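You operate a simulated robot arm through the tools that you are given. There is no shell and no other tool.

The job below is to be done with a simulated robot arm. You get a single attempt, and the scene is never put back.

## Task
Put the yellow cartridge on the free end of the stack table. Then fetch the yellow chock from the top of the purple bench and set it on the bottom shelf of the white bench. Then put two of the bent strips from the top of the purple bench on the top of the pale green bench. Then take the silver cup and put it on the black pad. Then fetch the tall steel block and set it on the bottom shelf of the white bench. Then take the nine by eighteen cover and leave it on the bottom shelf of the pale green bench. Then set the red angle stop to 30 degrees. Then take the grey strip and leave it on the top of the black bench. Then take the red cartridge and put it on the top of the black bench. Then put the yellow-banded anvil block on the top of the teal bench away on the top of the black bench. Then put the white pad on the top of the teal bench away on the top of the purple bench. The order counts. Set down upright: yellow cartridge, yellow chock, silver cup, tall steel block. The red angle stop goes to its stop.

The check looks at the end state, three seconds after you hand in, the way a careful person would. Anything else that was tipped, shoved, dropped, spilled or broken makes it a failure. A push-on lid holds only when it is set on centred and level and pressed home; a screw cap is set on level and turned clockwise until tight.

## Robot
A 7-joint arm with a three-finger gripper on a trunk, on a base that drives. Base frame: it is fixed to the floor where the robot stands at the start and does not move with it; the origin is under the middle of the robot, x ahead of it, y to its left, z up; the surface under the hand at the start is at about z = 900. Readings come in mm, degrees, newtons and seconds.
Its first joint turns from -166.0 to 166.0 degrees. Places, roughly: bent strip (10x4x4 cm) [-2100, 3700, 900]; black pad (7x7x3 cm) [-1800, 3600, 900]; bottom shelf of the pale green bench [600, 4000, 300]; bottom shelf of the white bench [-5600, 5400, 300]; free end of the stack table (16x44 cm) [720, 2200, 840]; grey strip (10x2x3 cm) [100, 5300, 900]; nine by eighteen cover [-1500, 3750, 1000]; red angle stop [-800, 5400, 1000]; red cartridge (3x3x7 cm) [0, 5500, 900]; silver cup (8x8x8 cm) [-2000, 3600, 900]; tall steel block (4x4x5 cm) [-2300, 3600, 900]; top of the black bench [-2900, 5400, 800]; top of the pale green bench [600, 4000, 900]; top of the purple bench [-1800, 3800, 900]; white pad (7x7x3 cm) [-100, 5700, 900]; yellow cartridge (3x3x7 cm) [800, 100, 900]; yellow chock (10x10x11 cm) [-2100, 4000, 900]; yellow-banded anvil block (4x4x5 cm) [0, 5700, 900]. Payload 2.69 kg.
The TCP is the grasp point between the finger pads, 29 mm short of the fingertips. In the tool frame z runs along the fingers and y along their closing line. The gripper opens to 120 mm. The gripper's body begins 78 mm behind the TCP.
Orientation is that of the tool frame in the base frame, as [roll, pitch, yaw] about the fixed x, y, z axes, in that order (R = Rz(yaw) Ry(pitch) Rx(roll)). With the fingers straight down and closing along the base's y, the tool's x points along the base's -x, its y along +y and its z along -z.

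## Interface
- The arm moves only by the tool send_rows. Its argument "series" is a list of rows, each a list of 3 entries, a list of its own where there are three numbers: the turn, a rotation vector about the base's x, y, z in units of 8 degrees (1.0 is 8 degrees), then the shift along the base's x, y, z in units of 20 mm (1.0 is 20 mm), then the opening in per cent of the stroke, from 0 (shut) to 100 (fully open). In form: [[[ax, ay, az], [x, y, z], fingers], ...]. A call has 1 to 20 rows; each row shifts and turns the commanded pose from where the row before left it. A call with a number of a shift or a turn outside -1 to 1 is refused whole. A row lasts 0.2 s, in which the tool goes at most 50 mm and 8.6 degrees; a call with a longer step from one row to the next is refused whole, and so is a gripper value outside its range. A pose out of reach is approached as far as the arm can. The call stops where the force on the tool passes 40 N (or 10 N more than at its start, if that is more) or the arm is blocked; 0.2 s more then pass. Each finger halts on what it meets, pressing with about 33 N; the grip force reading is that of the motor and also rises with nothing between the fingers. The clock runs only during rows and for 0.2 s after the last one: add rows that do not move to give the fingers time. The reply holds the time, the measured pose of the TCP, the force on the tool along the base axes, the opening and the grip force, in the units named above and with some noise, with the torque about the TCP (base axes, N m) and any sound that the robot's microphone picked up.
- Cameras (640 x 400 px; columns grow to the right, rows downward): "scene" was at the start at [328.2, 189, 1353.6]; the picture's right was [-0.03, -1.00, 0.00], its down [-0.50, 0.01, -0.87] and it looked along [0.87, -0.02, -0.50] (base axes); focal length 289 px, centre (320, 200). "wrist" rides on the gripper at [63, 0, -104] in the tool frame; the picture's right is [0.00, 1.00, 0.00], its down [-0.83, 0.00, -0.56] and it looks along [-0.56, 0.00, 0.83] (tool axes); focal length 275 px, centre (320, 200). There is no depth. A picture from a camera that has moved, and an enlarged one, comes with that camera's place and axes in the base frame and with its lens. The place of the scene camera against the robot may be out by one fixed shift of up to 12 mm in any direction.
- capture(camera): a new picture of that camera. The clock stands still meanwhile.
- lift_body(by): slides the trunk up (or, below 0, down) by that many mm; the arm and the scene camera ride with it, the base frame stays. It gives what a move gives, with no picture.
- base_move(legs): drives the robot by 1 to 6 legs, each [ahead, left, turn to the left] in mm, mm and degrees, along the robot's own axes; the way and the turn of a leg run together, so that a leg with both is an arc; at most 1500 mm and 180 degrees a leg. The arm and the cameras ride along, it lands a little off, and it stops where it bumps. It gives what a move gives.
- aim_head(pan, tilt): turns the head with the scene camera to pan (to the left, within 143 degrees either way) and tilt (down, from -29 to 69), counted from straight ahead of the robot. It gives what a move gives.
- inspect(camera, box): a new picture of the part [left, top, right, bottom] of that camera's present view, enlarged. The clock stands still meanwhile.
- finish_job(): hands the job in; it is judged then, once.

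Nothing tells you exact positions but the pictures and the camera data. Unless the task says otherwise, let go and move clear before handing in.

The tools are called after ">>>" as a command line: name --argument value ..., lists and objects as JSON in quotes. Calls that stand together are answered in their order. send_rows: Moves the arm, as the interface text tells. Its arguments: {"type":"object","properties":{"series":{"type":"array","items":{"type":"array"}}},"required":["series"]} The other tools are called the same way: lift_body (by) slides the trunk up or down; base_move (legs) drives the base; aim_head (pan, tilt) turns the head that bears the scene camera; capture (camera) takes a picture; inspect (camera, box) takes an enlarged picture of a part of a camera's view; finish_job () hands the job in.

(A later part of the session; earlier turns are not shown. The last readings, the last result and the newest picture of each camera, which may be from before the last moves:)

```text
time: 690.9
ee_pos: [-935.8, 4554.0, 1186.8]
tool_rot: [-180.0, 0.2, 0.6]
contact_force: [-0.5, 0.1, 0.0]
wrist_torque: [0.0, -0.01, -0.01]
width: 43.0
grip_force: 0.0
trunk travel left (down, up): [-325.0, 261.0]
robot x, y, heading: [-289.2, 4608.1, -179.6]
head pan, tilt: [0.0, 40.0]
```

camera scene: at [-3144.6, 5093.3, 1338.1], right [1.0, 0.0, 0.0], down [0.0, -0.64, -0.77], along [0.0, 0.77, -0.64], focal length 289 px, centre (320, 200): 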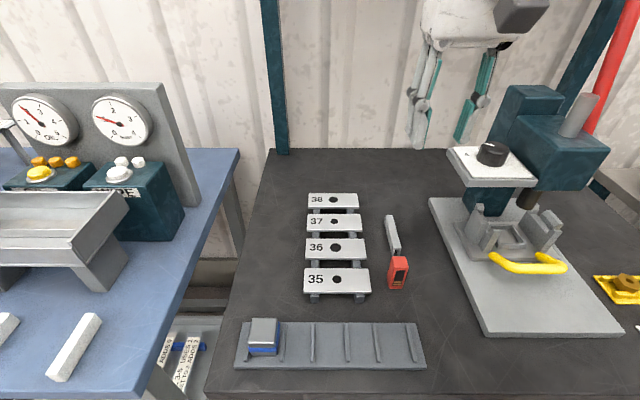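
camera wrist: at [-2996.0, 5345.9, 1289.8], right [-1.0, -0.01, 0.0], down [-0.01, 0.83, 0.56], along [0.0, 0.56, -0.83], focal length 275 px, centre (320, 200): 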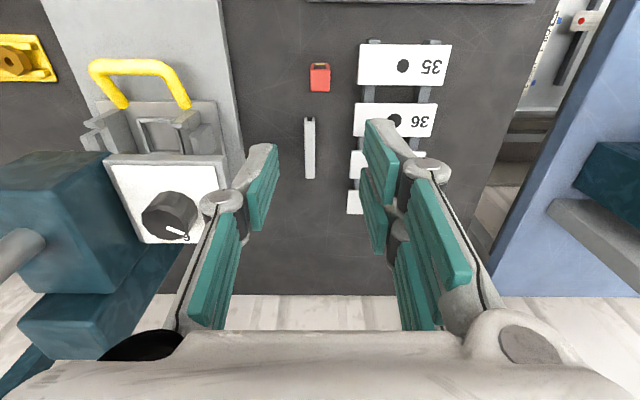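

>>> base_move --legs '[[0, 115, 0], [0, 0, -90.4], [230, -300, 0]]'

>>> aim_head --pan -10 --tilt 35

>>> send_rows --series '[[[0, 0, 0], [0, 1, 0], 60], [[0, 0, 0], [0, 1, 0], 60], [[0, 0, 0], [0, 1, 0], 60], [[0, 0, 0], [0, 1, 0], 60], [[0, 0, 0], [0, 1, 0], 60], [[0, 0, 0], [0, 1, 0], 60], [[0, 0, 0], [0, 1, 0], 60], [[0, 0, 0], [0, 0, 0], 60]]'

>>> capture --camera "wrist"

>>> capture --camera "scene"

```text
time: 697.9
ee_pos: [-41.0, 5369.6, 1186.0]
tool_rot: [180.0, 0.0, -89.6]
contact_force: [-0.6, -0.4, 0.6]
wrist_torque: [0.01, 0.0, 0.02]
width: 43.1
grip_force: 0.0
trunk travel left (down, up): [-325.0, 261.0]
robot x, y, heading: [16.1, 4724.5, 90.1]
head pan, tilt: [0.0, 40.0]
```

```text
time: 698.6
ee_pos: [-40.0, 5370.4, 1185.8]
tool_rot: [180.0, 0.0, -89.6]
contact_force: [0.6, -1.0, 0.0]
wrist_torque: [-0.02, 0.0, -0.02]
width: 43.1
grip_force: 0.1
trunk travel left (down, up): [-325.0, 261.0]
robot x, y, heading: [12.3, 4725.0, 90.2]
head pan, tilt: [-10.0, 35.0]
```

```text
time: 700.4
ee_pos: [-39.8, 5512.0, 1186.2]
tool_rot: [-179.9, 0.0, -89.6]
contact_force: [0.0, 0.1, 0.0]
wrist_torque: [0.0, -0.02, 0.01]
width: 72.2
grip_force: 0.1
trunk travel left (down, up): [-325.0, 261.0]
robot x, y, heading: [13.0, 4721.2, 90.1]
head pan, tilt: [-10.0, 35.0]
```

```text
taken
camera wrist: at [-40.6, 5447.5, 1289.5], right [-1.0, -0.01, 0.0], down [-0.01, 0.83, 0.56], along [-0.01, 0.56, -0.83], focal length 275 px, centre (320, 200)
```

wrist: 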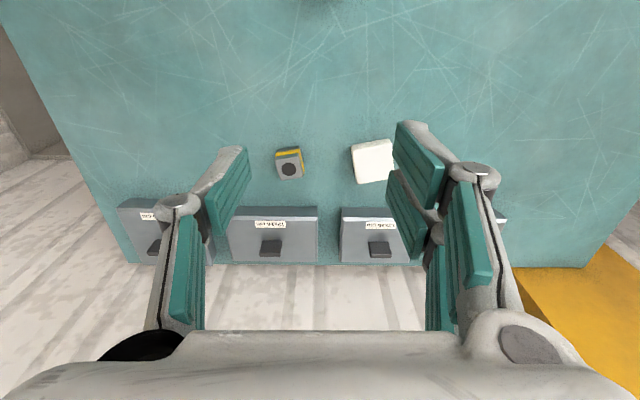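

```text
taken
camera scene: at [-172.7, 5055.5, 1345.7], right [0.99, -0.17, 0.0], down [-0.1, -0.57, -0.82], along [0.14, 0.81, -0.57], focal length 289 px, centre (320, 200)
```

scene: 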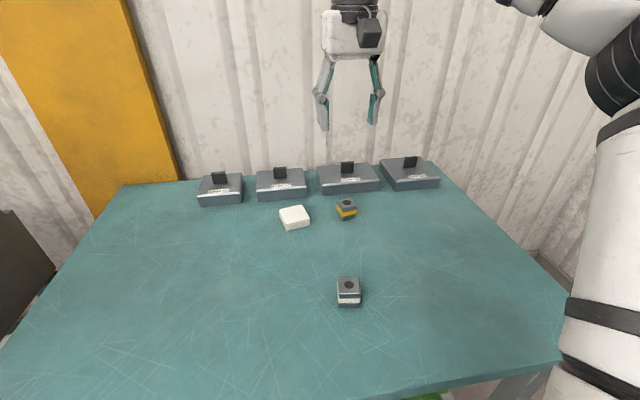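

>>> inspect --camera "wrist" --box '[260, 120, 400, 200]'

```text
4.57 times, centred on (330, 160) of wrist
camera zoom: at [-40.6, 5447.5, 1289.5], right [-1.0, -0.01, 0.0], down [-0.01, 0.83, 0.56], along [-0.01, 0.56, -0.83], focal length 1258 px, centre (274, 383)
```

zoom: 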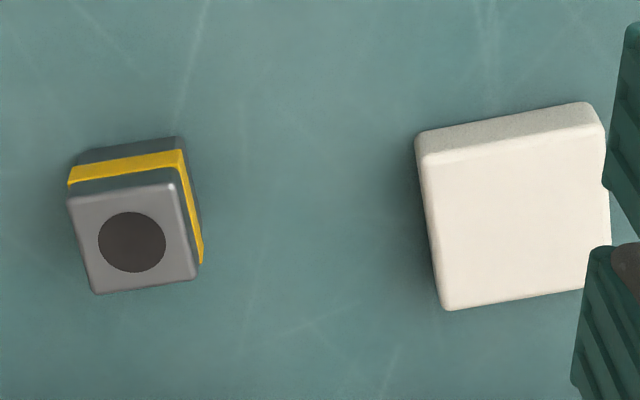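

>>> send_rows --series '[[[0, 0, 0.53], [0.28, 0.88, -0.5], 55], [[0, 0, 0.52], [0.28, 0.88, -0.5], 55], [[0, 0, 0], [0.28, 0.88, -0.8], 55], [[0, 0, 0], [0.28, 0.88, -1], 55], [[0, 0, 0], [0.28, 0.88, -1], 55], [[0, 0, 0], [0.28, 0.88, -1], 55], [[0, 0, 0], [0.28, 0.88, -1], 55], [[0, 0, 0], [0.27, 0.88, -1], 55], [[0, 0, 0], [0, 0, -1], 55], [[0, 0, 0], [0, 0, -1], 55], [[0, 0, 0], [0, 0, -1], 55], [[0, 0, 0], [0, 0, 0], 55]]'

>>> capture --camera "wrist"

```text
time: 703.0
ee_pos: [3.9, 5651.4, 990.8]
tool_rot: [180.0, 0.1, -81.2]
contact_force: [0.5, 0.1, 0.4]
wrist_torque: [0.01, 0.03, -0.03]
width: 66.0
grip_force: 0.0
trunk travel left (down, up): [-325.0, 261.0]
robot x, y, heading: [10.3, 4723.6, 90.2]
head pan, tilt: [-10.0, 35.0]
```

```text
taken
camera wrist: at [13.3, 5588.1, 1094.1], right [-0.99, -0.16, 0.0], down [-0.13, 0.82, 0.56], along [-0.09, 0.55, -0.83], focal length 275 px, centre (320, 200)
```

wrist: 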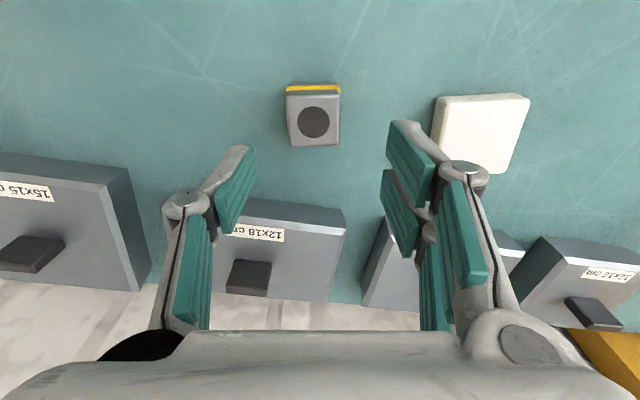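

>>> send_rows --series '[[[0, 0, 0], [0.22, 0.1, -1], 55], [[0, 0, 0], [0, 0, -1], 55], [[0, 0, 0], [0, 0, -1], 55], [[0, 0, 0], [0, 0, -1], 55], [[0, 0, 0], [0, 0, -1], 55], [[0, 0, 0], [0, 0, -0.2], 55], [[0, 0, 0], [0, 0, 0], 55], [[0, 0, 0], [0, 0, 0], 30], [[0, 0, 0], [0, 0, 0], 15], [[0, 0, 0], [0, 0, 0], 15]]'

>>> capture --camera "wrist"

```text
time: 705.2
ee_pos: [8.2, 5653.6, 885.7]
tool_rot: [180.0, 0.1, -81.2]
contact_force: [-0.9, -0.8, -0.3]
wrist_torque: [-0.05, 0.02, -0.03]
width: 39.8
grip_force: 33.2
trunk travel left (down, up): [-325.0, 261.0]
robot x, y, heading: [11.1, 4721.4, 90.2]
head pan, tilt: [-10.0, 35.0]
```

```text
taken
camera wrist: at [17.6, 5590.8, 989.3], right [-0.99, -0.16, 0.0], down [-0.13, 0.82, 0.56], along [-0.09, 0.55, -0.83], focal length 275 px, centre (320, 200)
```

wrist: 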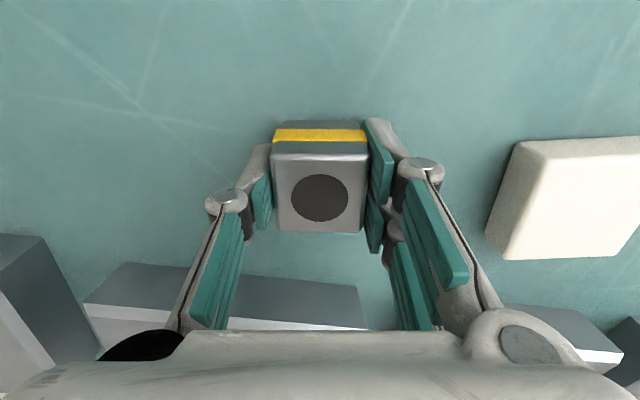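

>>> send_rows --series '[[[0, 0, 0], [0, 0, 0.5], 15], [[0, 0, 0], [0, 0, 1], 15], [[0, 0, 0], [0, 0, 1], 15], [[0, 0, 0], [0, 0, 1], 15], [[0, 0, 0], [0, 0, 1], 15], [[0, 0, 0], [0, 0, 1], 15], [[0, 0, 0], [0, 0, 1], 15], [[0, 0, 0], [0, 0, 1], 15], [[0, 0, 0], [0, 0, 1], 15], [[0, 0, 0], [0, -1, 1], 15], [[0, 0, 0], [0, -1, 1], 15], [[0, 0, 0], [0, -1, 1], 15], [[0, 0, 0], [0, -1, 1], 15], [[0, 0, 0], [0, -1, 1], 15], [[0, 0, 0], [0, -1, 1], 15], [[0, 0, 0], [0, -1, 1], 15], [[0, 0, 0], [0, -1, 0], 15], [[0, 0, 0], [0, -1, 0], 15], [[0, 0, 0], [0, -1, 0], 15], [[0, 0, -1.05], [0, -1, 0], 15]]'

>>> send_rows --series '[[[0, 0, -1], [0, -1, 0], 15], [[0, 0, 0], [0, -1, 0], 15], [[0, 0, 0], [0, -1, 0], 15]]'

>>> base_move --legs '[[-230, 310, 0], [0, 0, 89.8], [0, -110, 0], [1400, 0, 0], [1400, 0, 0]]'

```text
refused: -1.05 is not a number from -1 to 1
```

```text
time: 706.0
ee_pos: [9.1, 5593.0, 886.5]
tool_rot: [-180.0, 0.0, -89.4]
contact_force: [1.1, 0.1, 0.2]
wrist_torque: [-0.01, -0.02, 0.01]
width: 39.7
grip_force: 32.4
trunk travel left (down, up): [-325.0, 261.0]
robot x, y, heading: [12.2, 4719.7, 90.4]
head pan, tilt: [-10.0, 35.0]
```

```text
time: 710.1
ee_pos: [-713.5, 5255.1, 886.6]
tool_rot: [-177.8, -0.5, -61.1]
contact_force: [1.0, 0.6, 0.0]
wrist_torque: [-0.04, 0.07, -0.04]
width: 39.7
grip_force: 33.1
trunk travel left (down, up): [-325.0, 261.0]
robot x, y, heading: [-296.2, 4490.8, 119.9]
head pan, tilt: [-10.0, 35.0]
stopped in leg 2: the force on the tool passed its limit at 137 N (the readings are from after the stop); the commanded pose is now the measured one
```

A mistake: the lift call was refused while the following calls still ran, so the hand swept low and struck something near the bending machine. I'll stop here and look before moving.

>>> capture --camera "wrist"

>>> capture --camera "scene"

```text
taken
camera wrist: at [-687.3, 5198.2, 989.4], right [-0.87, -0.49, -0.04], down [-0.43, 0.72, 0.55], along [-0.24, 0.5, -0.84], focal length 275 px, centre (320, 200)
```

wrist: 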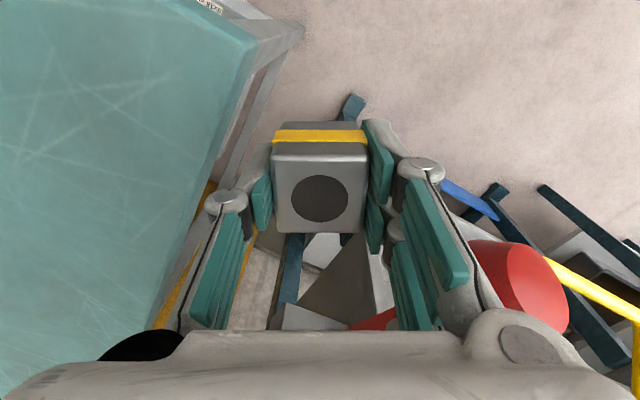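

```text
taken
camera scene: at [-621.8, 4691.9, 1345.6], right [0.94, 0.34, 0.0], down [0.2, -0.54, -0.82], along [-0.28, 0.77, -0.57], focal length 289 px, centre (320, 200)
```

scene: 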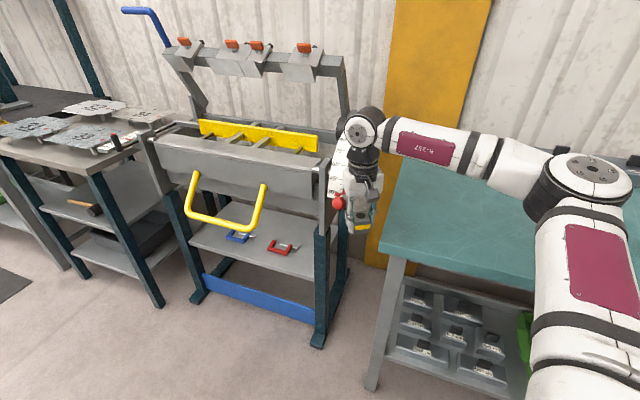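

>>> send_rows --series '[[[0, 0, 0], [0.5, 0, 0], 15], [[0, 0, 0], [0.5, 0, 0], 15], [[0, 0, 0], [0.5, 0, 0], 15], [[0, 0, 0], [0.5, -0.3, 0.3], 15], [[0, 0, 0], [0, -0.5, 1], 15], [[0, 0, 0], [0, -0.5, 1], 15], [[0, 0, 0], [0, -0.5, 1], 15], [[0, 0, 0], [0, -0.5, 1], 15], [[0, 0, 0], [0, 0, 1], 15], [[0, 0, 0], [0, 0, 1], 15], [[0, 0, 0], [0, 0, 1], 15], [[0, 0, 0], [0, 0, 1], 15], [[0, 0, 0], [0, 0, 1], 15], [[0, 0, 0], [0, 0, 1], 15], [[0, 0, 0], [0, 0, 1], 15], [[0, 0, 0], [0, 0, 1], 15], [[0, 0, 0], [0, 0, 1], 15], [[0, 0, 0], [0, 0, 1], 15], [[0, 0, 0], [0, 0, 1], 15], [[0, 0, 0], [0, 0, 1], 15]]'

>>> capture --camera "wrist"

>>> capture --camera "scene"

```text
time: 714.3
ee_pos: [-673.1, 5208.6, 1211.1]
tool_rot: [-177.8, -0.5, -61.0]
contact_force: [0.5, 0.7, -4.5]
wrist_torque: [-0.06, -0.01, 0.01]
width: 39.4
grip_force: 33.3
trunk travel left (down, up): [-325.0, 261.0]
robot x, y, heading: [-295.5, 4492.5, 120.1]
head pan, tilt: [-10.0, 35.0]
```

```text
taken
camera wrist: at [-647.7, 5152.1, 1315.5], right [-0.87, -0.49, -0.04], down [-0.43, 0.72, 0.55], along [-0.24, 0.49, -0.84], focal length 275 px, centre (320, 200)
```

wrist: 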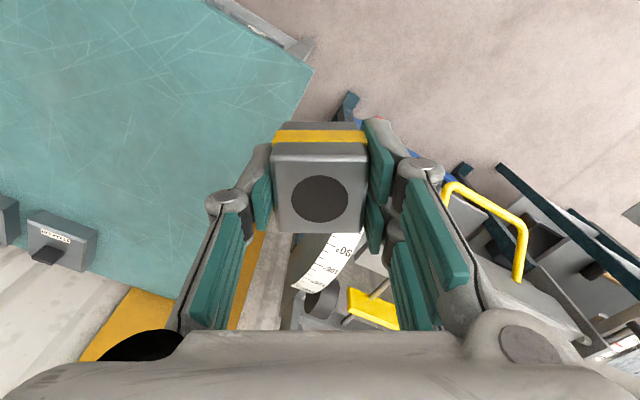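

```text
taken
camera scene: at [-621.9, 4692.1, 1345.6], right [0.94, 0.34, 0.0], down [0.2, -0.54, -0.82], along [-0.28, 0.77, -0.57], focal length 289 px, centre (320, 200)
```

scene: 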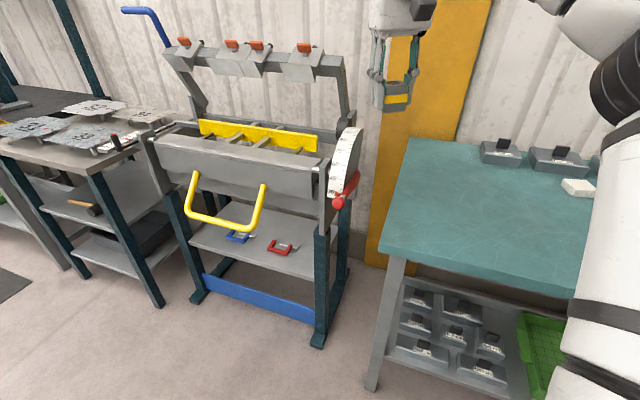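

>>> inspect --camera "scene" --box '[310, 130, 390, 220]'

>>> inspect --camera "scene" --box '[325, 165, 365, 215]'

>>> inspect --camera "scene" --box '[440, 120, 640, 270]'

```text
4.44 times, centred on (350, 175) of scene
camera zoom: at [-621.9, 4692.1, 1345.6], right [0.94, 0.34, 0.0], down [0.2, -0.54, -0.82], along [-0.28, 0.77, -0.57], focal length 1286 px, centre (187, 311)
```

zoom: 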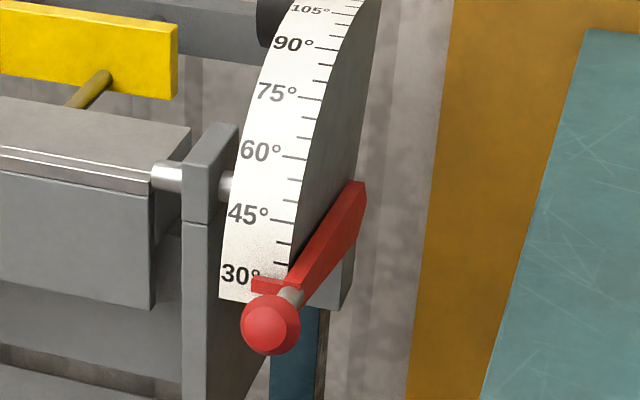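

```text
8.00 times, centred on (345, 190) of scene
camera zoom: at [-621.9, 4692.1, 1345.6], right [0.94, 0.34, 0.0], down [0.2, -0.54, -0.82], along [-0.28, 0.77, -0.57], focal length 2315 px, centre (120, 280)
```

zoom: 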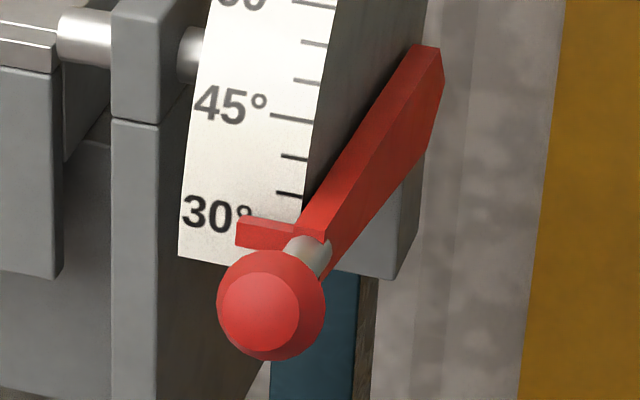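

```text
2.67 times, centred on (540, 195) of scene
camera zoom: at [-621.9, 4692.1, 1345.6], right [0.94, 0.34, 0.0], down [0.2, -0.54, -0.82], along [-0.28, 0.77, -0.57], focal length 772 px, centre (-267, 213)
```

zoom: 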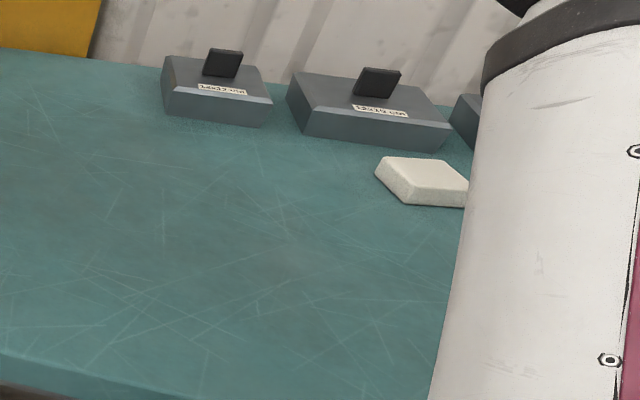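

The pointer still sits on the 30° mark and the anvil block is still held. I'll straighten the hand, retract it and continue the turn with the hand high.

>>> send_rows --series '[[[-0.133, 0.24, 0], [0.42, -0.88, 0], 15], [[0, 0, 0], [0.42, -0.88, 0], 15], [[0, 0, 0], [0.42, -0.88, 0], 15], [[0, 0, 0], [0.42, -0.88, 0], 15], [[0, 0, 0], [0.42, -0.88, 0], 15], [[0, 0, 0], [0.42, -0.88, 0], 15], [[0, 0, 0], [0.42, -0.88, 0], 15], [[0, 0, 0], [0.42, -0.88, 0], 15]]'

>>> aim_head --pan -20 --tilt 30

>>> capture --camera "scene"

```text
time: 716.1
ee_pos: [-607.7, 5068.3, 1211.5]
tool_rot: [180.0, -0.3, -61.1]
contact_force: [-0.8, -0.1, -3.7]
wrist_torque: [0.01, -0.02, -0.02]
width: 39.6
grip_force: 32.8
trunk travel left (down, up): [-325.0, 261.0]
robot x, y, heading: [-297.1, 4492.0, 119.8]
head pan, tilt: [-10.0, 35.0]
```

```text
time: 716.9
ee_pos: [-607.2, 5067.5, 1212.1]
tool_rot: [-180.0, -0.4, -61.0]
contact_force: [0.6, 0.0, -3.6]
wrist_torque: [0.0, -0.01, -0.02]
width: 39.9
grip_force: 32.9
trunk travel left (down, up): [-325.0, 261.0]
robot x, y, heading: [-297.8, 4489.2, 120.1]
head pan, tilt: [-20.0, 30.0]
```

```text
taken
camera scene: at [-607.5, 4698.1, 1353.4], right [0.98, 0.18, 0.0], down [0.09, -0.49, -0.87], along [-0.15, 0.85, -0.5], focal length 289 px, centre (320, 200)
```

scene: 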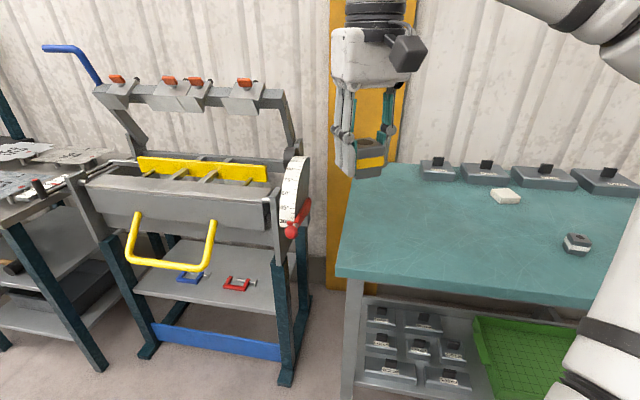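

>>> inspect --camera "scene" --box '[270, 190, 320, 245]'

>>> inspect --camera "scene" --box '[480, 150, 640, 270]'

```text
7.27 times, centred on (295, 218) of scene
camera zoom: at [-607.5, 4698.1, 1353.4], right [0.98, 0.18, 0.0], down [0.09, -0.49, -0.87], along [-0.15, 0.85, -0.5], focal length 2105 px, centre (502, 73)
```

zoom: 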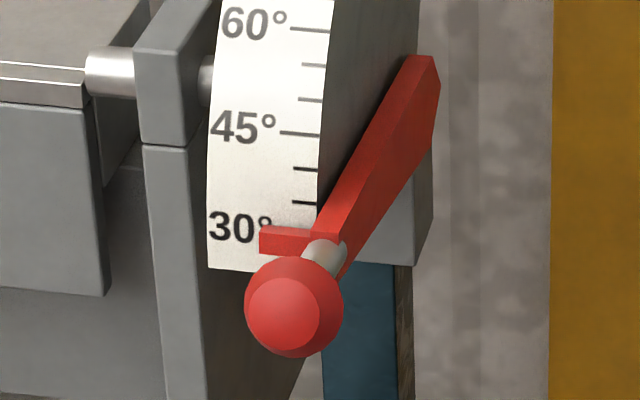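

```text
3.33 times, centred on (560, 210) of scene
camera zoom: at [-607.5, 4698.1, 1353.4], right [0.98, 0.18, 0.0], down [0.09, -0.49, -0.87], along [-0.15, 0.85, -0.5], focal length 965 px, centre (-480, 167)
```

zoom: 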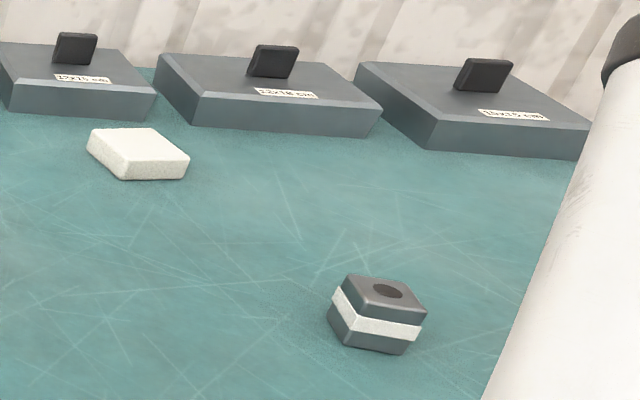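

Pointer is exactly on 30° and everything on the teal bench is standing. Continuing to the black bench.

>>> base_move --legs '[[0, 0, 60], [0, -110, 0], [1400, 0, 0], [1400, 0, 0]]'

```text
time: 733.9
ee_pos: [-3766.3, 4620.8, 1212.1]
tool_rot: [-179.9, -0.4, -1.5]
contact_force: [0.8, 0.1, -4.1]
wrist_torque: [0.0, 0.02, 0.01]
width: 39.6
grip_force: 33.1
trunk travel left (down, up): [-325.0, 261.0]
robot x, y, heading: [-3112.7, 4593.1, 179.7]
head pan, tilt: [-20.0, 30.0]
```

>>> base_move --legs '[[0, 130, 0], [0, 0, -89.7], [160, 0, 0], [0, -185, 0], [70, 0, 0]]'

>>> aim_head --pan 0 --tilt 40

>>> capture --camera "scene"

>>> capture --camera "wrist"

```text
time: 741.8
ee_pos: [-2912.7, 5350.7, 1212.2]
tool_rot: [180.0, -0.3, -90.8]
contact_force: [0.4, 0.3, -3.4]
wrist_torque: [-0.03, 0.03, 0.0]
width: 39.6
grip_force: 32.7
trunk travel left (down, up): [-325.0, 261.0]
robot x, y, heading: [-2927.8, 4695.1, 90.5]
head pan, tilt: [-20.0, 30.0]
```

```text
time: 742.6
ee_pos: [-2913.2, 5350.5, 1212.8]
tool_rot: [-180.0, -0.5, -90.8]
contact_force: [0.2, -1.0, -3.6]
wrist_torque: [0.0, 0.0, -0.02]
width: 39.9
grip_force: 33.1
trunk travel left (down, up): [-325.0, 261.0]
robot x, y, heading: [-2930.2, 4699.1, 90.2]
head pan, tilt: [0.0, 40.0]
```

```text
taken
camera scene: at [-3128.7, 5026.3, 1338.1], right [1.0, 0.01, 0.0], down [0.0, -0.64, -0.77], along [0.0, 0.77, -0.64], focal length 289 px, centre (320, 200)
```

scene: 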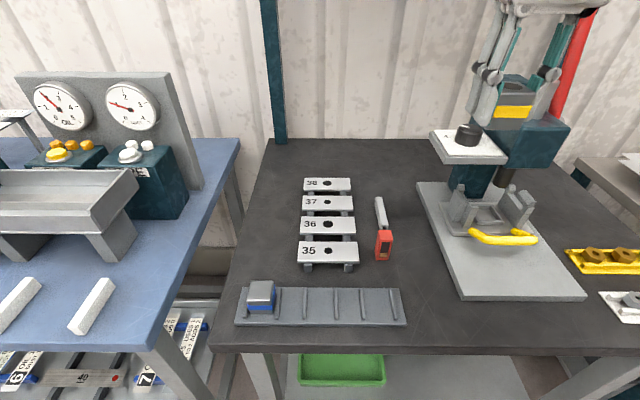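

```text
taken
camera wrist: at [-2913.9, 5287.9, 1315.8], right [-1.0, 0.01, 0.0], down [0.01, 0.84, 0.55], along [0.0, 0.55, -0.84], focal length 275 px, centre (320, 200)
```

wrist: 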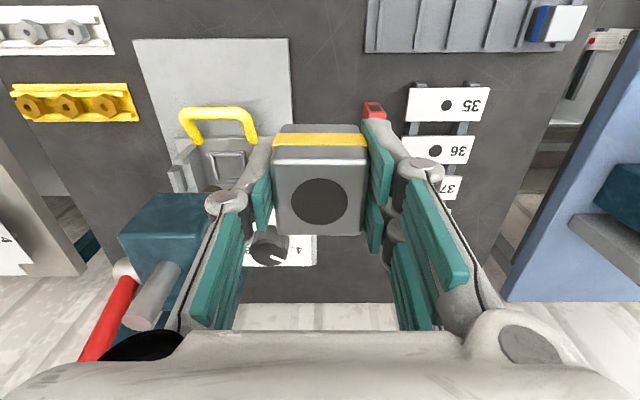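

>>> send_rows --series '[[[0, 0, 0], [-0.5, -0.25, -0.5], 15], [[0, 0, 0], [0, 0, -1], 15], [[0, 0, 0], [0, 0, -1], 15], [[0, 0, 0], [0, 0, -1], 15], [[0, 0, 0], [0, 0, -1], 15], [[0, 0, 0], [0, 0, -1], 15], [[0, 0, 0], [0, 0, -1], 15], [[0, 0, 0], [0, 0, -1], 15], [[0, 0, 0], [0, 0, -1], 15], [[0, 0, 0], [0, 0, -1], 15], [[0, 0, 0], [0, 0, -1], 15], [[0, 0, 0], [0, 0, -1], 15], [[0, 0, 0], [0, 0, -1], 15], [[0, 0, 0], [0, 0, 0], 15]]'

>>> capture --camera "wrist"

>>> inspect --camera "scene" --box '[340, 180, 500, 340]'

```text
time: 745.6
ee_pos: [-2923.7, 5343.9, 961.1]
tool_rot: [-180.0, -0.3, -90.7]
contact_force: [-0.2, -0.3, -3.5]
wrist_torque: [0.0, -0.01, 0.01]
width: 39.6
grip_force: 33.3
trunk travel left (down, up): [-325.0, 261.0]
robot x, y, heading: [-2930.4, 4695.5, 90.4]
head pan, tilt: [0.0, 40.0]
```

```text
taken
camera wrist: at [-2924.1, 5282.8, 1066.0], right [-1.0, 0.01, 0.0], down [0.01, 0.84, 0.55], along [0.0, 0.55, -0.84], focal length 275 px, centre (320, 200)
```

wrist: 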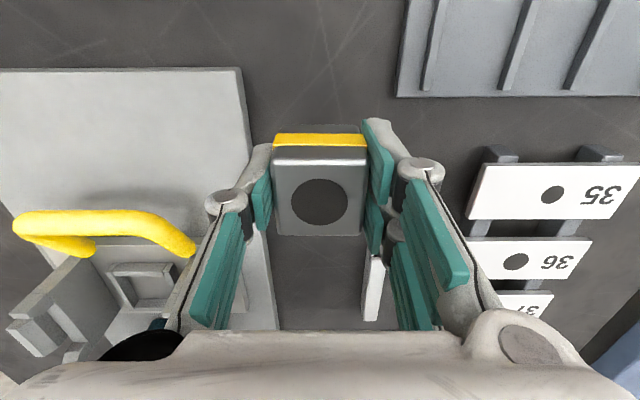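

```text
2.50 times, centred on (420, 260) of scene
camera zoom: at [-3128.7, 5026.3, 1338.1], right [1.0, 0.01, 0.0], down [0.0, -0.64, -0.77], along [-0.01, 0.77, -0.64], focal length 724 px, centre (70, 50)
```

zoom: 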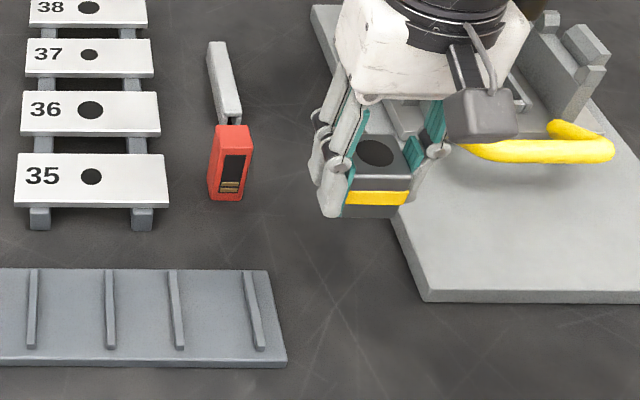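

>>> send_rows --series '[[[0, 0, 0], [0, 0, -1], 15], [[0, 0, 0], [0, 0, -1], 15], [[0, 0, 0], [0, 0, -1], 15], [[0, 0, 0], [0, 0, -0.4], 15], [[0, 0, 0], [0, 0, 0], 15]]'

>>> capture --camera "wrist"

```text
time: 746.8
ee_pos: [-2924.2, 5345.5, 892.8]
tool_rot: [180.0, -0.4, -90.7]
contact_force: [-0.6, 0.7, -3.5]
wrist_torque: [-0.02, 0.03, 0.02]
width: 39.8
grip_force: 33.1
trunk travel left (down, up): [-325.0, 261.0]
robot x, y, heading: [-2927.7, 4699.4, 90.2]
head pan, tilt: [0.0, 40.0]
```

```text
taken
camera wrist: at [-2924.0, 5283.1, 997.3], right [-1.0, 0.01, 0.0], down [0.01, 0.84, 0.55], along [0.0, 0.55, -0.84], focal length 275 px, centre (320, 200)
```

wrist: 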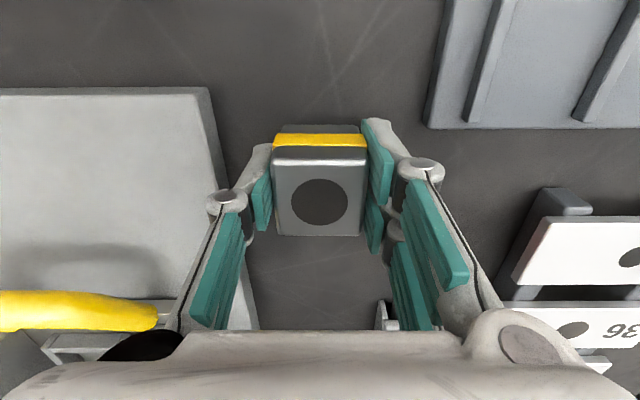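

>>> send_rows --series '[[[0, 0, 0], [0, 0, -0.12], 15], [[0, 0, 0], [0, 0, -0.1], 15], [[0, 0, 0], [0, 0, 0], 15]]'

```text
time: 747.6
ee_pos: [-2924.5, 5346.2, 889.3]
tool_rot: [-180.0, -0.4, -90.7]
contact_force: [-0.5, -0.3, -2.7]
wrist_torque: [0.0, 0.0, -0.02]
width: 39.9
grip_force: 33.1
trunk travel left (down, up): [-325.0, 261.0]
robot x, y, heading: [-2932.0, 4692.0, 90.3]
head pan, tilt: [0.0, 40.0]
```

>>> send_rows --series '[[[0, 0, 0], [0, 0, -0.1], 15], [[0, 0, 0], [0, 0, -0.07], 15], [[0, 0, 0], [0, 0, 0], 15]]'

```text
time: 748.4
ee_pos: [-2921.7, 5345.2, 885.5]
tool_rot: [-180.0, -0.3, -90.7]
contact_force: [1.3, -0.4, -0.4]
wrist_torque: [0.05, -0.09, -0.03]
width: 39.8
grip_force: 33.0
trunk travel left (down, up): [-325.0, 261.0]
robot x, y, heading: [-2931.4, 4696.6, 90.6]
head pan, tilt: [0.0, 40.0]
```

>>> send_rows --series '[[[0, 0, 0], [0, 0, -0.03], 15], [[0, 0, 0], [0, 0, 0], 35], [[0, 0, 0], [0, 0, 0], 40], [[0, 0, 0], [0, 0, 0], 41], [[0, 0, 0], [0, 0, 0.5], 41], [[0, 0, 0], [0, 0, 1], 41], [[0, 0, 0], [0, 0, 1], 41], [[0, 0, 0], [0, 0, 1], 41], [[0, 0, 0], [0, 0, 1], 41], [[0, 0, 0], [0, 0, 1], 41], [[0, 0, 0], [0, 0, 1], 41], [[0, 0, 0], [0, 0, 1], 41], [[0, 0, 0], [0, 0, 1], 41], [[0, 0, 0], [0, 0, 1], 41], [[0, 0, 0], [0, 0, 1], 41], [[0, 0, 0], [0, 0, 1], 41], [[0, 0, 0], [0, 0, 1], 41], [[0, 0, 0], [0, 0, 1], 41], [[0, 0, 0], [0, 0, 1], 41], [[0, 0, 0], [0, 0, 1], 41]]'

>>> capture --camera "scene"

>>> inspect --camera "scene" --box '[340, 180, 500, 340]'

```text
time: 752.6
ee_pos: [-2922.2, 5345.3, 1196.3]
tool_rot: [-180.0, -0.4, -90.7]
contact_force: [0.6, -0.4, 0.1]
wrist_torque: [-0.01, 0.03, 0.01]
width: 49.0
grip_force: 0.0
trunk travel left (down, up): [-325.0, 261.0]
robot x, y, heading: [-2931.4, 4696.4, 90.4]
head pan, tilt: [0.0, 40.0]
```

```text
taken
camera scene: at [-3128.7, 5026.3, 1338.1], right [1.0, 0.01, 0.0], down [0.0, -0.64, -0.77], along [-0.01, 0.77, -0.64], focal length 289 px, centre (320, 200)
```

scene: 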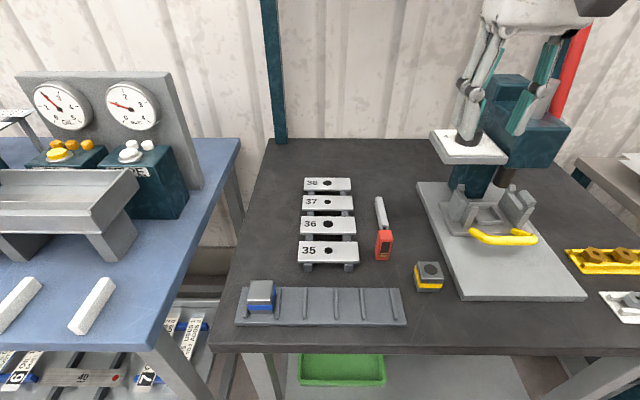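

```text
2.50 times, centred on (420, 260) of scene
camera zoom: at [-3128.7, 5026.3, 1338.1], right [1.0, 0.01, 0.0], down [0.0, -0.64, -0.77], along [-0.01, 0.77, -0.64], focal length 724 px, centre (70, 50)
```

zoom: 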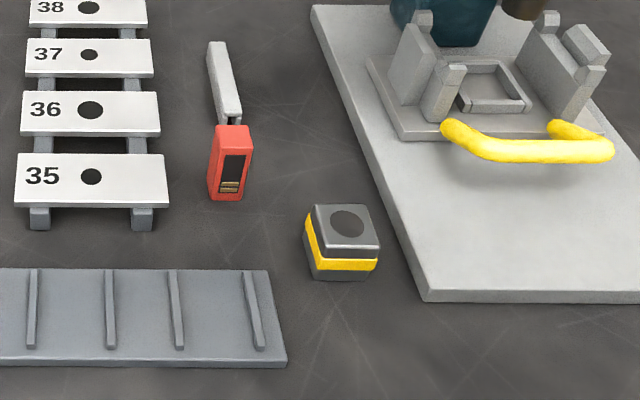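

The anvil block is on the black bench. Last item: the white pad from the teal bench to the purple bench. Driving back.

>>> base_move --legs '[[-72, 0, 0], [0, 182, 0], [-160, 0, 0], [0, 0, 90]]'

>>> base_move --legs '[[0, -120, 0], [-1400, 0, 0], [-1400, 0, 0]]'

```text
time: 759.5
ee_pos: [-3756.8, 4477.6, 1195.9]
tool_rot: [179.9, -0.4, -1.6]
contact_force: [-0.3, 0.0, -0.8]
wrist_torque: [-0.02, 0.0, 0.03]
width: 49.0
grip_force: 0.0
trunk travel left (down, up): [-325.0, 261.0]
robot x, y, heading: [-3103.4, 4464.3, 179.2]
head pan, tilt: [0.0, 40.0]
```

```text
time: 773.9
ee_pos: [-953.5, 4555.0, 1194.4]
tool_rot: [180.0, -0.4, -1.9]
contact_force: [0.1, 0.4, 0.2]
wrist_torque: [0.02, 0.0, -0.02]
width: 49.2
grip_force: 0.0
trunk travel left (down, up): [-325.0, 261.0]
robot x, y, heading: [-306.4, 4535.4, 179.3]
head pan, tilt: [0.0, 40.0]
```

>>> base_move --legs '[[0, 45, 0], [0, 0, -89.3], [230, -210, 0]]'

>>> aim_head --pan -10 --tilt 35

>>> send_rows --series '[[[0, 0, 0], [0, 1, 0], 90], [[0, 0, 0], [0, 1, 0], 90], [[0, 0, 0], [0, 1, 0], 90], [[0, 0, 0], [0, 1, 0], 90], [[0, 0, 0], [0, 1, 0], 90], [[0, 0, 0], [0, 1, 0], 90], [[0, 0, 0], [0, 0, 0], 90]]'

>>> capture --camera "wrist"

>>> capture --camera "scene"

```text
time: 780.3
ee_pos: [-78.0, 5371.3, 1194.8]
tool_rot: [180.0, -0.5, -91.5]
contact_force: [0.3, 0.0, -0.8]
wrist_torque: [0.02, -0.01, -0.01]
width: 49.2
grip_force: 0.0
trunk travel left (down, up): [-325.0, 261.0]
robot x, y, heading: [-94.2, 4722.1, 89.4]
head pan, tilt: [0.0, 40.0]
```

```text
time: 781.1
ee_pos: [-77.0, 5370.1, 1196.1]
tool_rot: [179.9, -0.4, -91.5]
contact_force: [0.7, -0.2, 0.3]
wrist_torque: [-0.04, 0.01, -0.03]
width: 49.0
grip_force: 0.1
trunk travel left (down, up): [-325.0, 261.0]
robot x, y, heading: [-91.9, 4718.2, 89.8]
head pan, tilt: [-10.0, 35.0]
```

```text
time: 782.7
ee_pos: [-79.0, 5490.2, 1195.4]
tool_rot: [-180.0, -0.4, -91.5]
contact_force: [0.0, 0.0, 0.5]
wrist_torque: [0.03, 0.01, 0.02]
width: 108.0
grip_force: 0.0
trunk travel left (down, up): [-325.0, 261.0]
robot x, y, heading: [-91.6, 4719.5, 89.5]
head pan, tilt: [-10.0, 35.0]
```

```text
taken
camera wrist: at [-80.3, 5428.5, 1299.4], right [-1.0, 0.02, 0.0], down [0.02, 0.84, 0.55], along [0.01, 0.55, -0.84], focal length 275 px, centre (320, 200)
```

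wrist: 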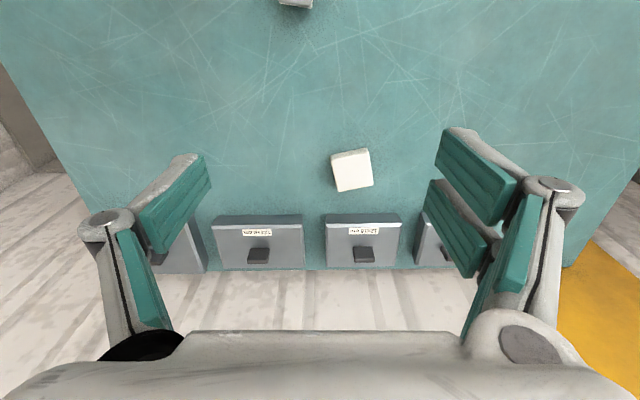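

```text
taken
camera scene: at [-272.6, 5054.9, 1345.7], right [0.98, -0.18, 0.0], down [-0.1, -0.56, -0.82], along [0.15, 0.81, -0.57], focal length 289 px, centre (320, 200)
```

scene: 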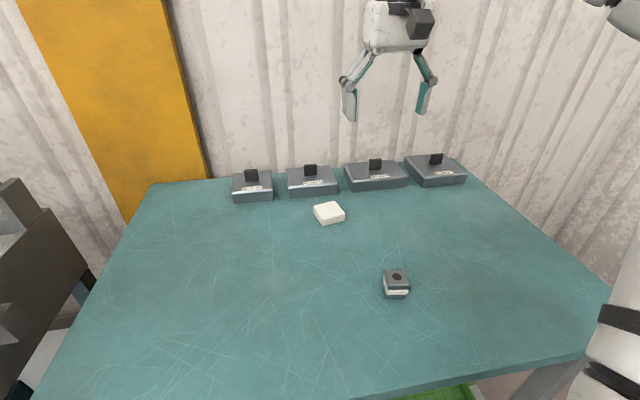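

>>> inspect --camera "wrist" --box '[310, 135, 400, 205]'

```text
5.71 times, centred on (355, 170) of wrist
camera zoom: at [-80.3, 5428.5, 1299.4], right [-1.0, 0.02, 0.0], down [0.02, 0.84, 0.55], along [0.01, 0.55, -0.84], focal length 1573 px, centre (120, 371)
```

zoom: 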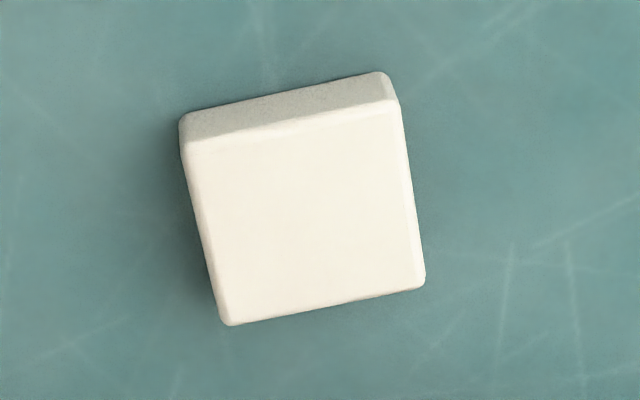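

>>> send_rows --series '[[[0, 0, 0.73], [-0.3, 0.88, -0.5], 80], [[0, 0, 0.72], [-0.3, 0.88, -0.5], 80], [[0, 0, 0], [-0.3, 0.88, -0.8], 80], [[0, 0, 0], [-0.3, 0.88, -1], 80], [[0, 0, 0], [-0.3, 0.88, -1], 80], [[0, 0, 0], [-0.3, 0.88, -1], 80], [[0, 0, 0], [-0.3, 0.88, -1], 80], [[0, 0, 0], [-0.3, 0.88, -1], 80], [[0, 0, 0], [-0.3, 0.88, -1], 80], [[0, 0, 0], [0, 0, -1], 80], [[0, 0, 0], [0, 0, -1], 80], [[0, 0, 0], [0, 0, 0], 80]]'

>>> capture --camera "wrist"

```text
time: 785.3
ee_pos: [-131.9, 5649.0, 998.6]
tool_rot: [180.0, -0.3, -79.8]
contact_force: [-1.0, 0.0, 0.0]
wrist_torque: [0.01, 0.01, -0.02]
width: 96.1
grip_force: 0.0
trunk travel left (down, up): [-325.0, 261.0]
robot x, y, heading: [-92.2, 4723.3, 89.6]
head pan, tilt: [-10.0, 35.0]
```

```text
taken
camera wrist: at [-121.3, 5587.4, 1103.0], right [-0.98, -0.18, 0.0], down [-0.15, 0.82, 0.55], along [-0.1, 0.54, -0.84], focal length 275 px, centre (320, 200)
```

wrist: 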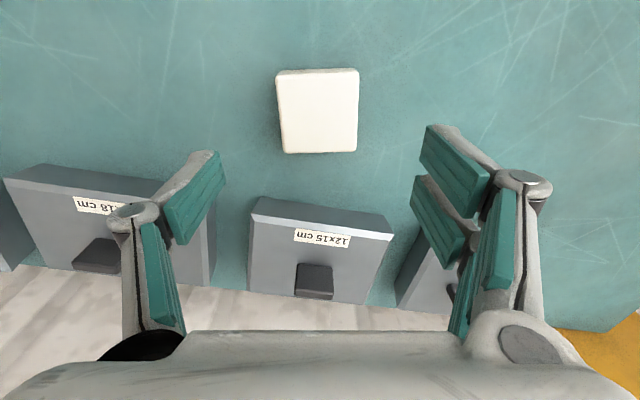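

>>> send_rows --series '[[[0, 0, 0], [0.06, 0, -1], 80], [[0, 0, 0], [0, 0, -1], 80], [[0, 0, 0], [0, 0, -1], 80], [[0, 0, 0], [0, 0, -1], 80], [[0, 0, 0], [0, 0, -1], 80], [[0, 0, 0], [0, 0, -0.7], 80], [[0, 0, 0], [0, 0, 0], 80], [[0, 0, 0], [0, 0, 0], 55], [[0, 0, 0], [0, 0, 0], 40], [[0, 0, 0], [0, 0, 0], 40]]'

>>> capture --camera "wrist"

```text
time: 787.5
ee_pos: [-130.5, 5648.8, 885.6]
tool_rot: [180.0, -0.4, -79.9]
contact_force: [0.6, -1.2, 0.8]
wrist_torque: [-0.02, 0.03, -0.02]
width: 65.4
grip_force: 32.8
trunk travel left (down, up): [-325.0, 261.0]
robot x, y, heading: [-92.3, 4721.6, 89.9]
head pan, tilt: [-10.0, 35.0]
```

```text
taken
camera wrist: at [-119.7, 5587.3, 989.7], right [-0.98, -0.18, 0.0], down [-0.15, 0.82, 0.55], along [-0.1, 0.54, -0.84], focal length 275 px, centre (320, 200)
```

wrist: 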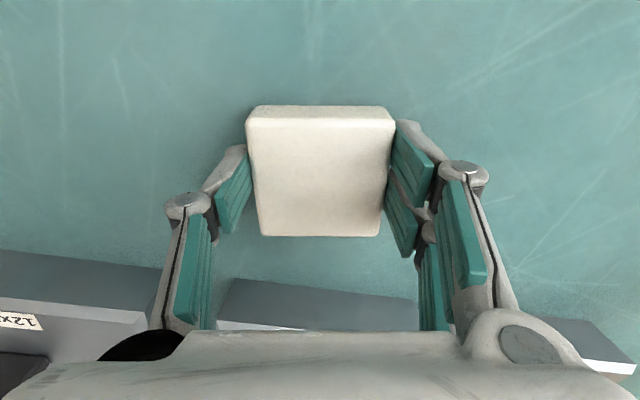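

Gripped at 65 mm. Lifting, this time checking before driving.

>>> send_rows --series '[[[0, 0, 0], [0, 0, 0.5], 40], [[0, 0, 0], [0, 0, 1], 40], [[0, 0, 0], [0, 0, 1], 40], [[0, 0, 0], [0, 0, 1], 40], [[0, 0, 0], [0, 0, 1], 40], [[0, 0, 0], [0, 0, 1], 40], [[0, 0, 0], [0, 0, 1], 40], [[0, 0, 0], [0, 0, 1], 40], [[0, 0, 0], [0, 0, 1], 40], [[0, 0, 0], [0, -1, 1], 40], [[0, 0, 0], [0, -1, 1], 40], [[0, 0, 0], [0, -1, 1], 40], [[0, 0, 0], [0, -1, 1], 40], [[0, 0, 0], [0, -1, 1], 40], [[0, 0, 0], [0, -1, 1], 40], [[0, 0, 0], [0, -1, 1], 40], [[0, 0, 0], [0, -1, 0.5], 40], [[0, 0, 0], [0, -1, 0], 40], [[0, 0, -0.6], [0, -1, 0], 40], [[0, 0, -0.65], [0, -1, 0], 40]]'

>>> capture --camera "wrist"

```text
time: 791.7
ee_pos: [-131.4, 5428.6, 1204.2]
tool_rot: [-180.0, -0.5, -89.9]
contact_force: [-0.2, 1.2, -1.2]
wrist_torque: [-0.03, 0.01, -0.01]
width: 65.4
grip_force: 33.1
trunk travel left (down, up): [-325.0, 261.0]
robot x, y, heading: [-92.5, 4720.1, 89.9]
head pan, tilt: [-10.0, 35.0]
```

```text
taken
camera wrist: at [-130.9, 5365.7, 1309.3], right [-1.0, -0.01, 0.0], down [-0.01, 0.84, 0.55], along [0.0, 0.55, -0.84], focal length 275 px, centre (320, 200)
```

wrist: 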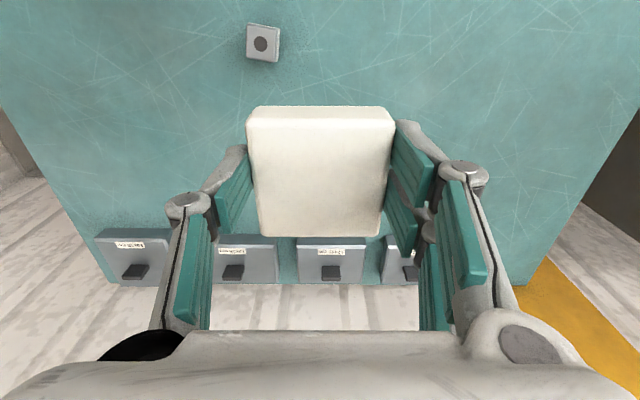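

>>> base_move --legs '[[-250, 0, 0], [0, 320, 0], [-1000, 0, 0], [-650, 0, 0]]'

>>> base_move --legs '[[0, 800, 0], [0, 770, 0]]'

>>> aim_head --pan 0 --tilt 40

>>> capture --camera "scene"

```text
time: 803.2
ee_pos: [-452.3, 3533.9, 1205.8]
tool_rot: [-179.9, -0.3, -89.5]
contact_force: [-0.1, -0.2, -0.4]
wrist_torque: [0.0, -0.02, -0.01]
width: 65.6
grip_force: 33.4
trunk travel left (down, up): [-325.0, 261.0]
robot x, y, heading: [-414.1, 2827.2, 90.0]
head pan, tilt: [-10.0, 35.0]
```

```text
time: 811.3
ee_pos: [-2034.6, 3535.2, 1205.7]
tool_rot: [-180.0, -0.4, -89.5]
contact_force: [-0.3, 0.1, -2.0]
wrist_torque: [-0.03, 0.0, -0.02]
width: 65.3
grip_force: 33.1
trunk travel left (down, up): [-325.0, 261.0]
robot x, y, heading: [-1992.5, 2825.8, 90.0]
head pan, tilt: [-10.0, 35.0]
```

```text
time: 812.0
ee_pos: [-2034.1, 3533.8, 1205.9]
tool_rot: [-180.0, -0.4, -89.5]
contact_force: [-0.6, 0.2, -1.3]
wrist_torque: [0.01, 0.05, -0.01]
width: 65.5
grip_force: 32.5
trunk travel left (down, up): [-325.0, 261.0]
robot x, y, heading: [-1990.0, 2827.3, 90.2]
head pan, tilt: [0.0, 40.0]
```

```text
taken
camera scene: at [-2189.2, 3159.2, 1338.1], right [1.0, 0.0, 0.0], down [0.0, -0.64, -0.77], along [0.0, 0.77, -0.64], focal length 289 px, centre (320, 200)
```

scene: 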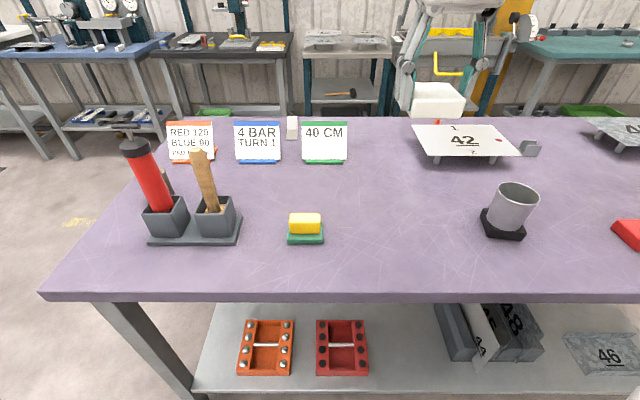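

>>> send_rows --series '[[[0, 0, 0], [0.2, 0.9, -0.3], 40], [[0, 0, 0], [0.2, 0.9, -0.5], 40], [[0, 0, 0], [0.2, 0.9, -0.5], 40], [[0, 0, 0], [0.1, 0.9, -0.7], 40], [[0, 0, 0], [0, 0.6, -1], 40], [[0, 0, 0], [0, 0, -1], 40], [[0, 0, 0], [0, 0, -1], 40], [[0, 0, 0], [0, 0, -1], 40], [[0, 0, 0], [0, 0, -1], 40], [[0, 0, 0], [0, 0, -1], 40], [[0, 0, 0], [0, 0, -1], 40], [[0, 0, 0], [0, 0, -1], 40], [[0, 0, 0], [0, 0, -1], 40], [[0, 0, 0], [0, 0, -1], 40], [[0, 0, 0], [0, 0, -0.7], 40], [[0, 0, 0], [0, 0, 0], 40]]'

>>> capture --camera "wrist"

>>> capture --camera "scene"

```text
time: 815.4
ee_pos: [-2020.1, 3618.8, 951.2]
tool_rot: [-180.0, -0.4, -89.5]
contact_force: [0.0, 0.5, -1.3]
wrist_torque: [-0.04, -0.01, 0.03]
width: 65.4
grip_force: 32.9
trunk travel left (down, up): [-325.0, 261.0]
robot x, y, heading: [-1993.9, 2831.1, 90.0]
head pan, tilt: [0.0, 40.0]
```

```text
taken
camera wrist: at [-2020.4, 3556.4, 1054.9], right [-1.0, -0.01, 0.0], down [-0.01, 0.84, 0.55], along [-0.01, 0.55, -0.84], focal length 275 px, centre (320, 200)
```

wrist: 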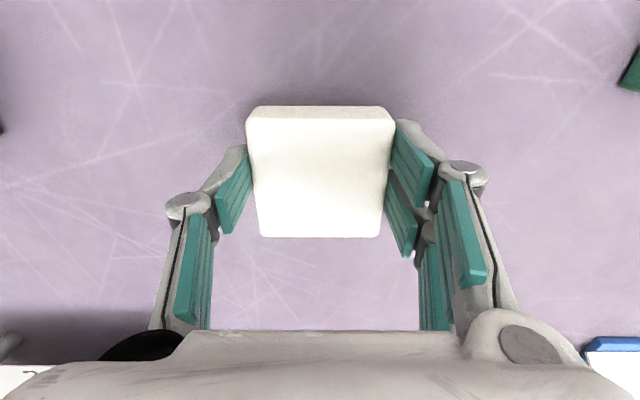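

```text
taken
camera scene: at [-2189.2, 3159.2, 1338.1], right [1.0, 0.0, 0.0], down [0.0, -0.64, -0.77], along [0.0, 0.77, -0.64], focal length 289 px, centre (320, 200)
```

scene: 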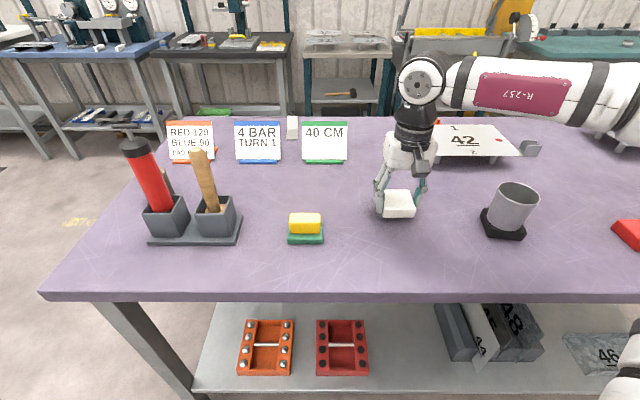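

>>> send_rows --series '[[[0, 0, 0], [0, 0, -0.3], 40], [[0, 0, 0], [0, 0, -0.2], 40], [[0, 0, 0], [0, 0, -0.1], 40], [[0, 0, 0], [0, 0, 0], 40]]'

```text
time: 816.4
ee_pos: [-2019.6, 3618.3, 939.7]
tool_rot: [180.0, -0.4, -89.6]
contact_force: [-0.6, 0.5, -1.0]
wrist_torque: [0.01, -0.05, 0.0]
width: 65.1
grip_force: 33.5
trunk travel left (down, up): [-325.0, 261.0]
robot x, y, heading: [-1993.6, 2825.3, 90.0]
head pan, tilt: [0.0, 40.0]
```

>>> send_rows --series '[[[0, 0, 0], [0, 0, -0.1], 40], [[0, 0, 0], [0, 0, -0.08], 40], [[0, 0, 0], [0, 0, 0], 40]]'

```text
time: 817.2
ee_pos: [-2020.9, 3618.3, 935.3]
tool_rot: [180.0, -0.4, -89.5]
contact_force: [0.5, -0.1, -1.4]
wrist_torque: [-0.02, 0.01, -0.01]
width: 65.5
grip_force: 32.4
trunk travel left (down, up): [-325.0, 261.0]
robot x, y, heading: [-1991.7, 2827.1, 89.8]
head pan, tilt: [0.0, 40.0]
```

>>> send_rows --series '[[[0, 0, 0], [0, 0, -0.07], 40], [[0, 0, 0], [0, 0, -0.05], 40], [[0, 0, 0], [0, 0, 0], 40]]'

```text
time: 818.0
ee_pos: [-2021.4, 3619.8, 934.1]
tool_rot: [180.0, -0.3, -89.5]
contact_force: [3.5, -1.1, 21.4]
wrist_torque: [-0.02, -0.1, 0.0]
width: 65.9
grip_force: 33.1
trunk travel left (down, up): [-325.0, 261.0]
robot x, y, heading: [-1990.0, 2828.3, 90.4]
head pan, tilt: [0.0, 40.0]
```

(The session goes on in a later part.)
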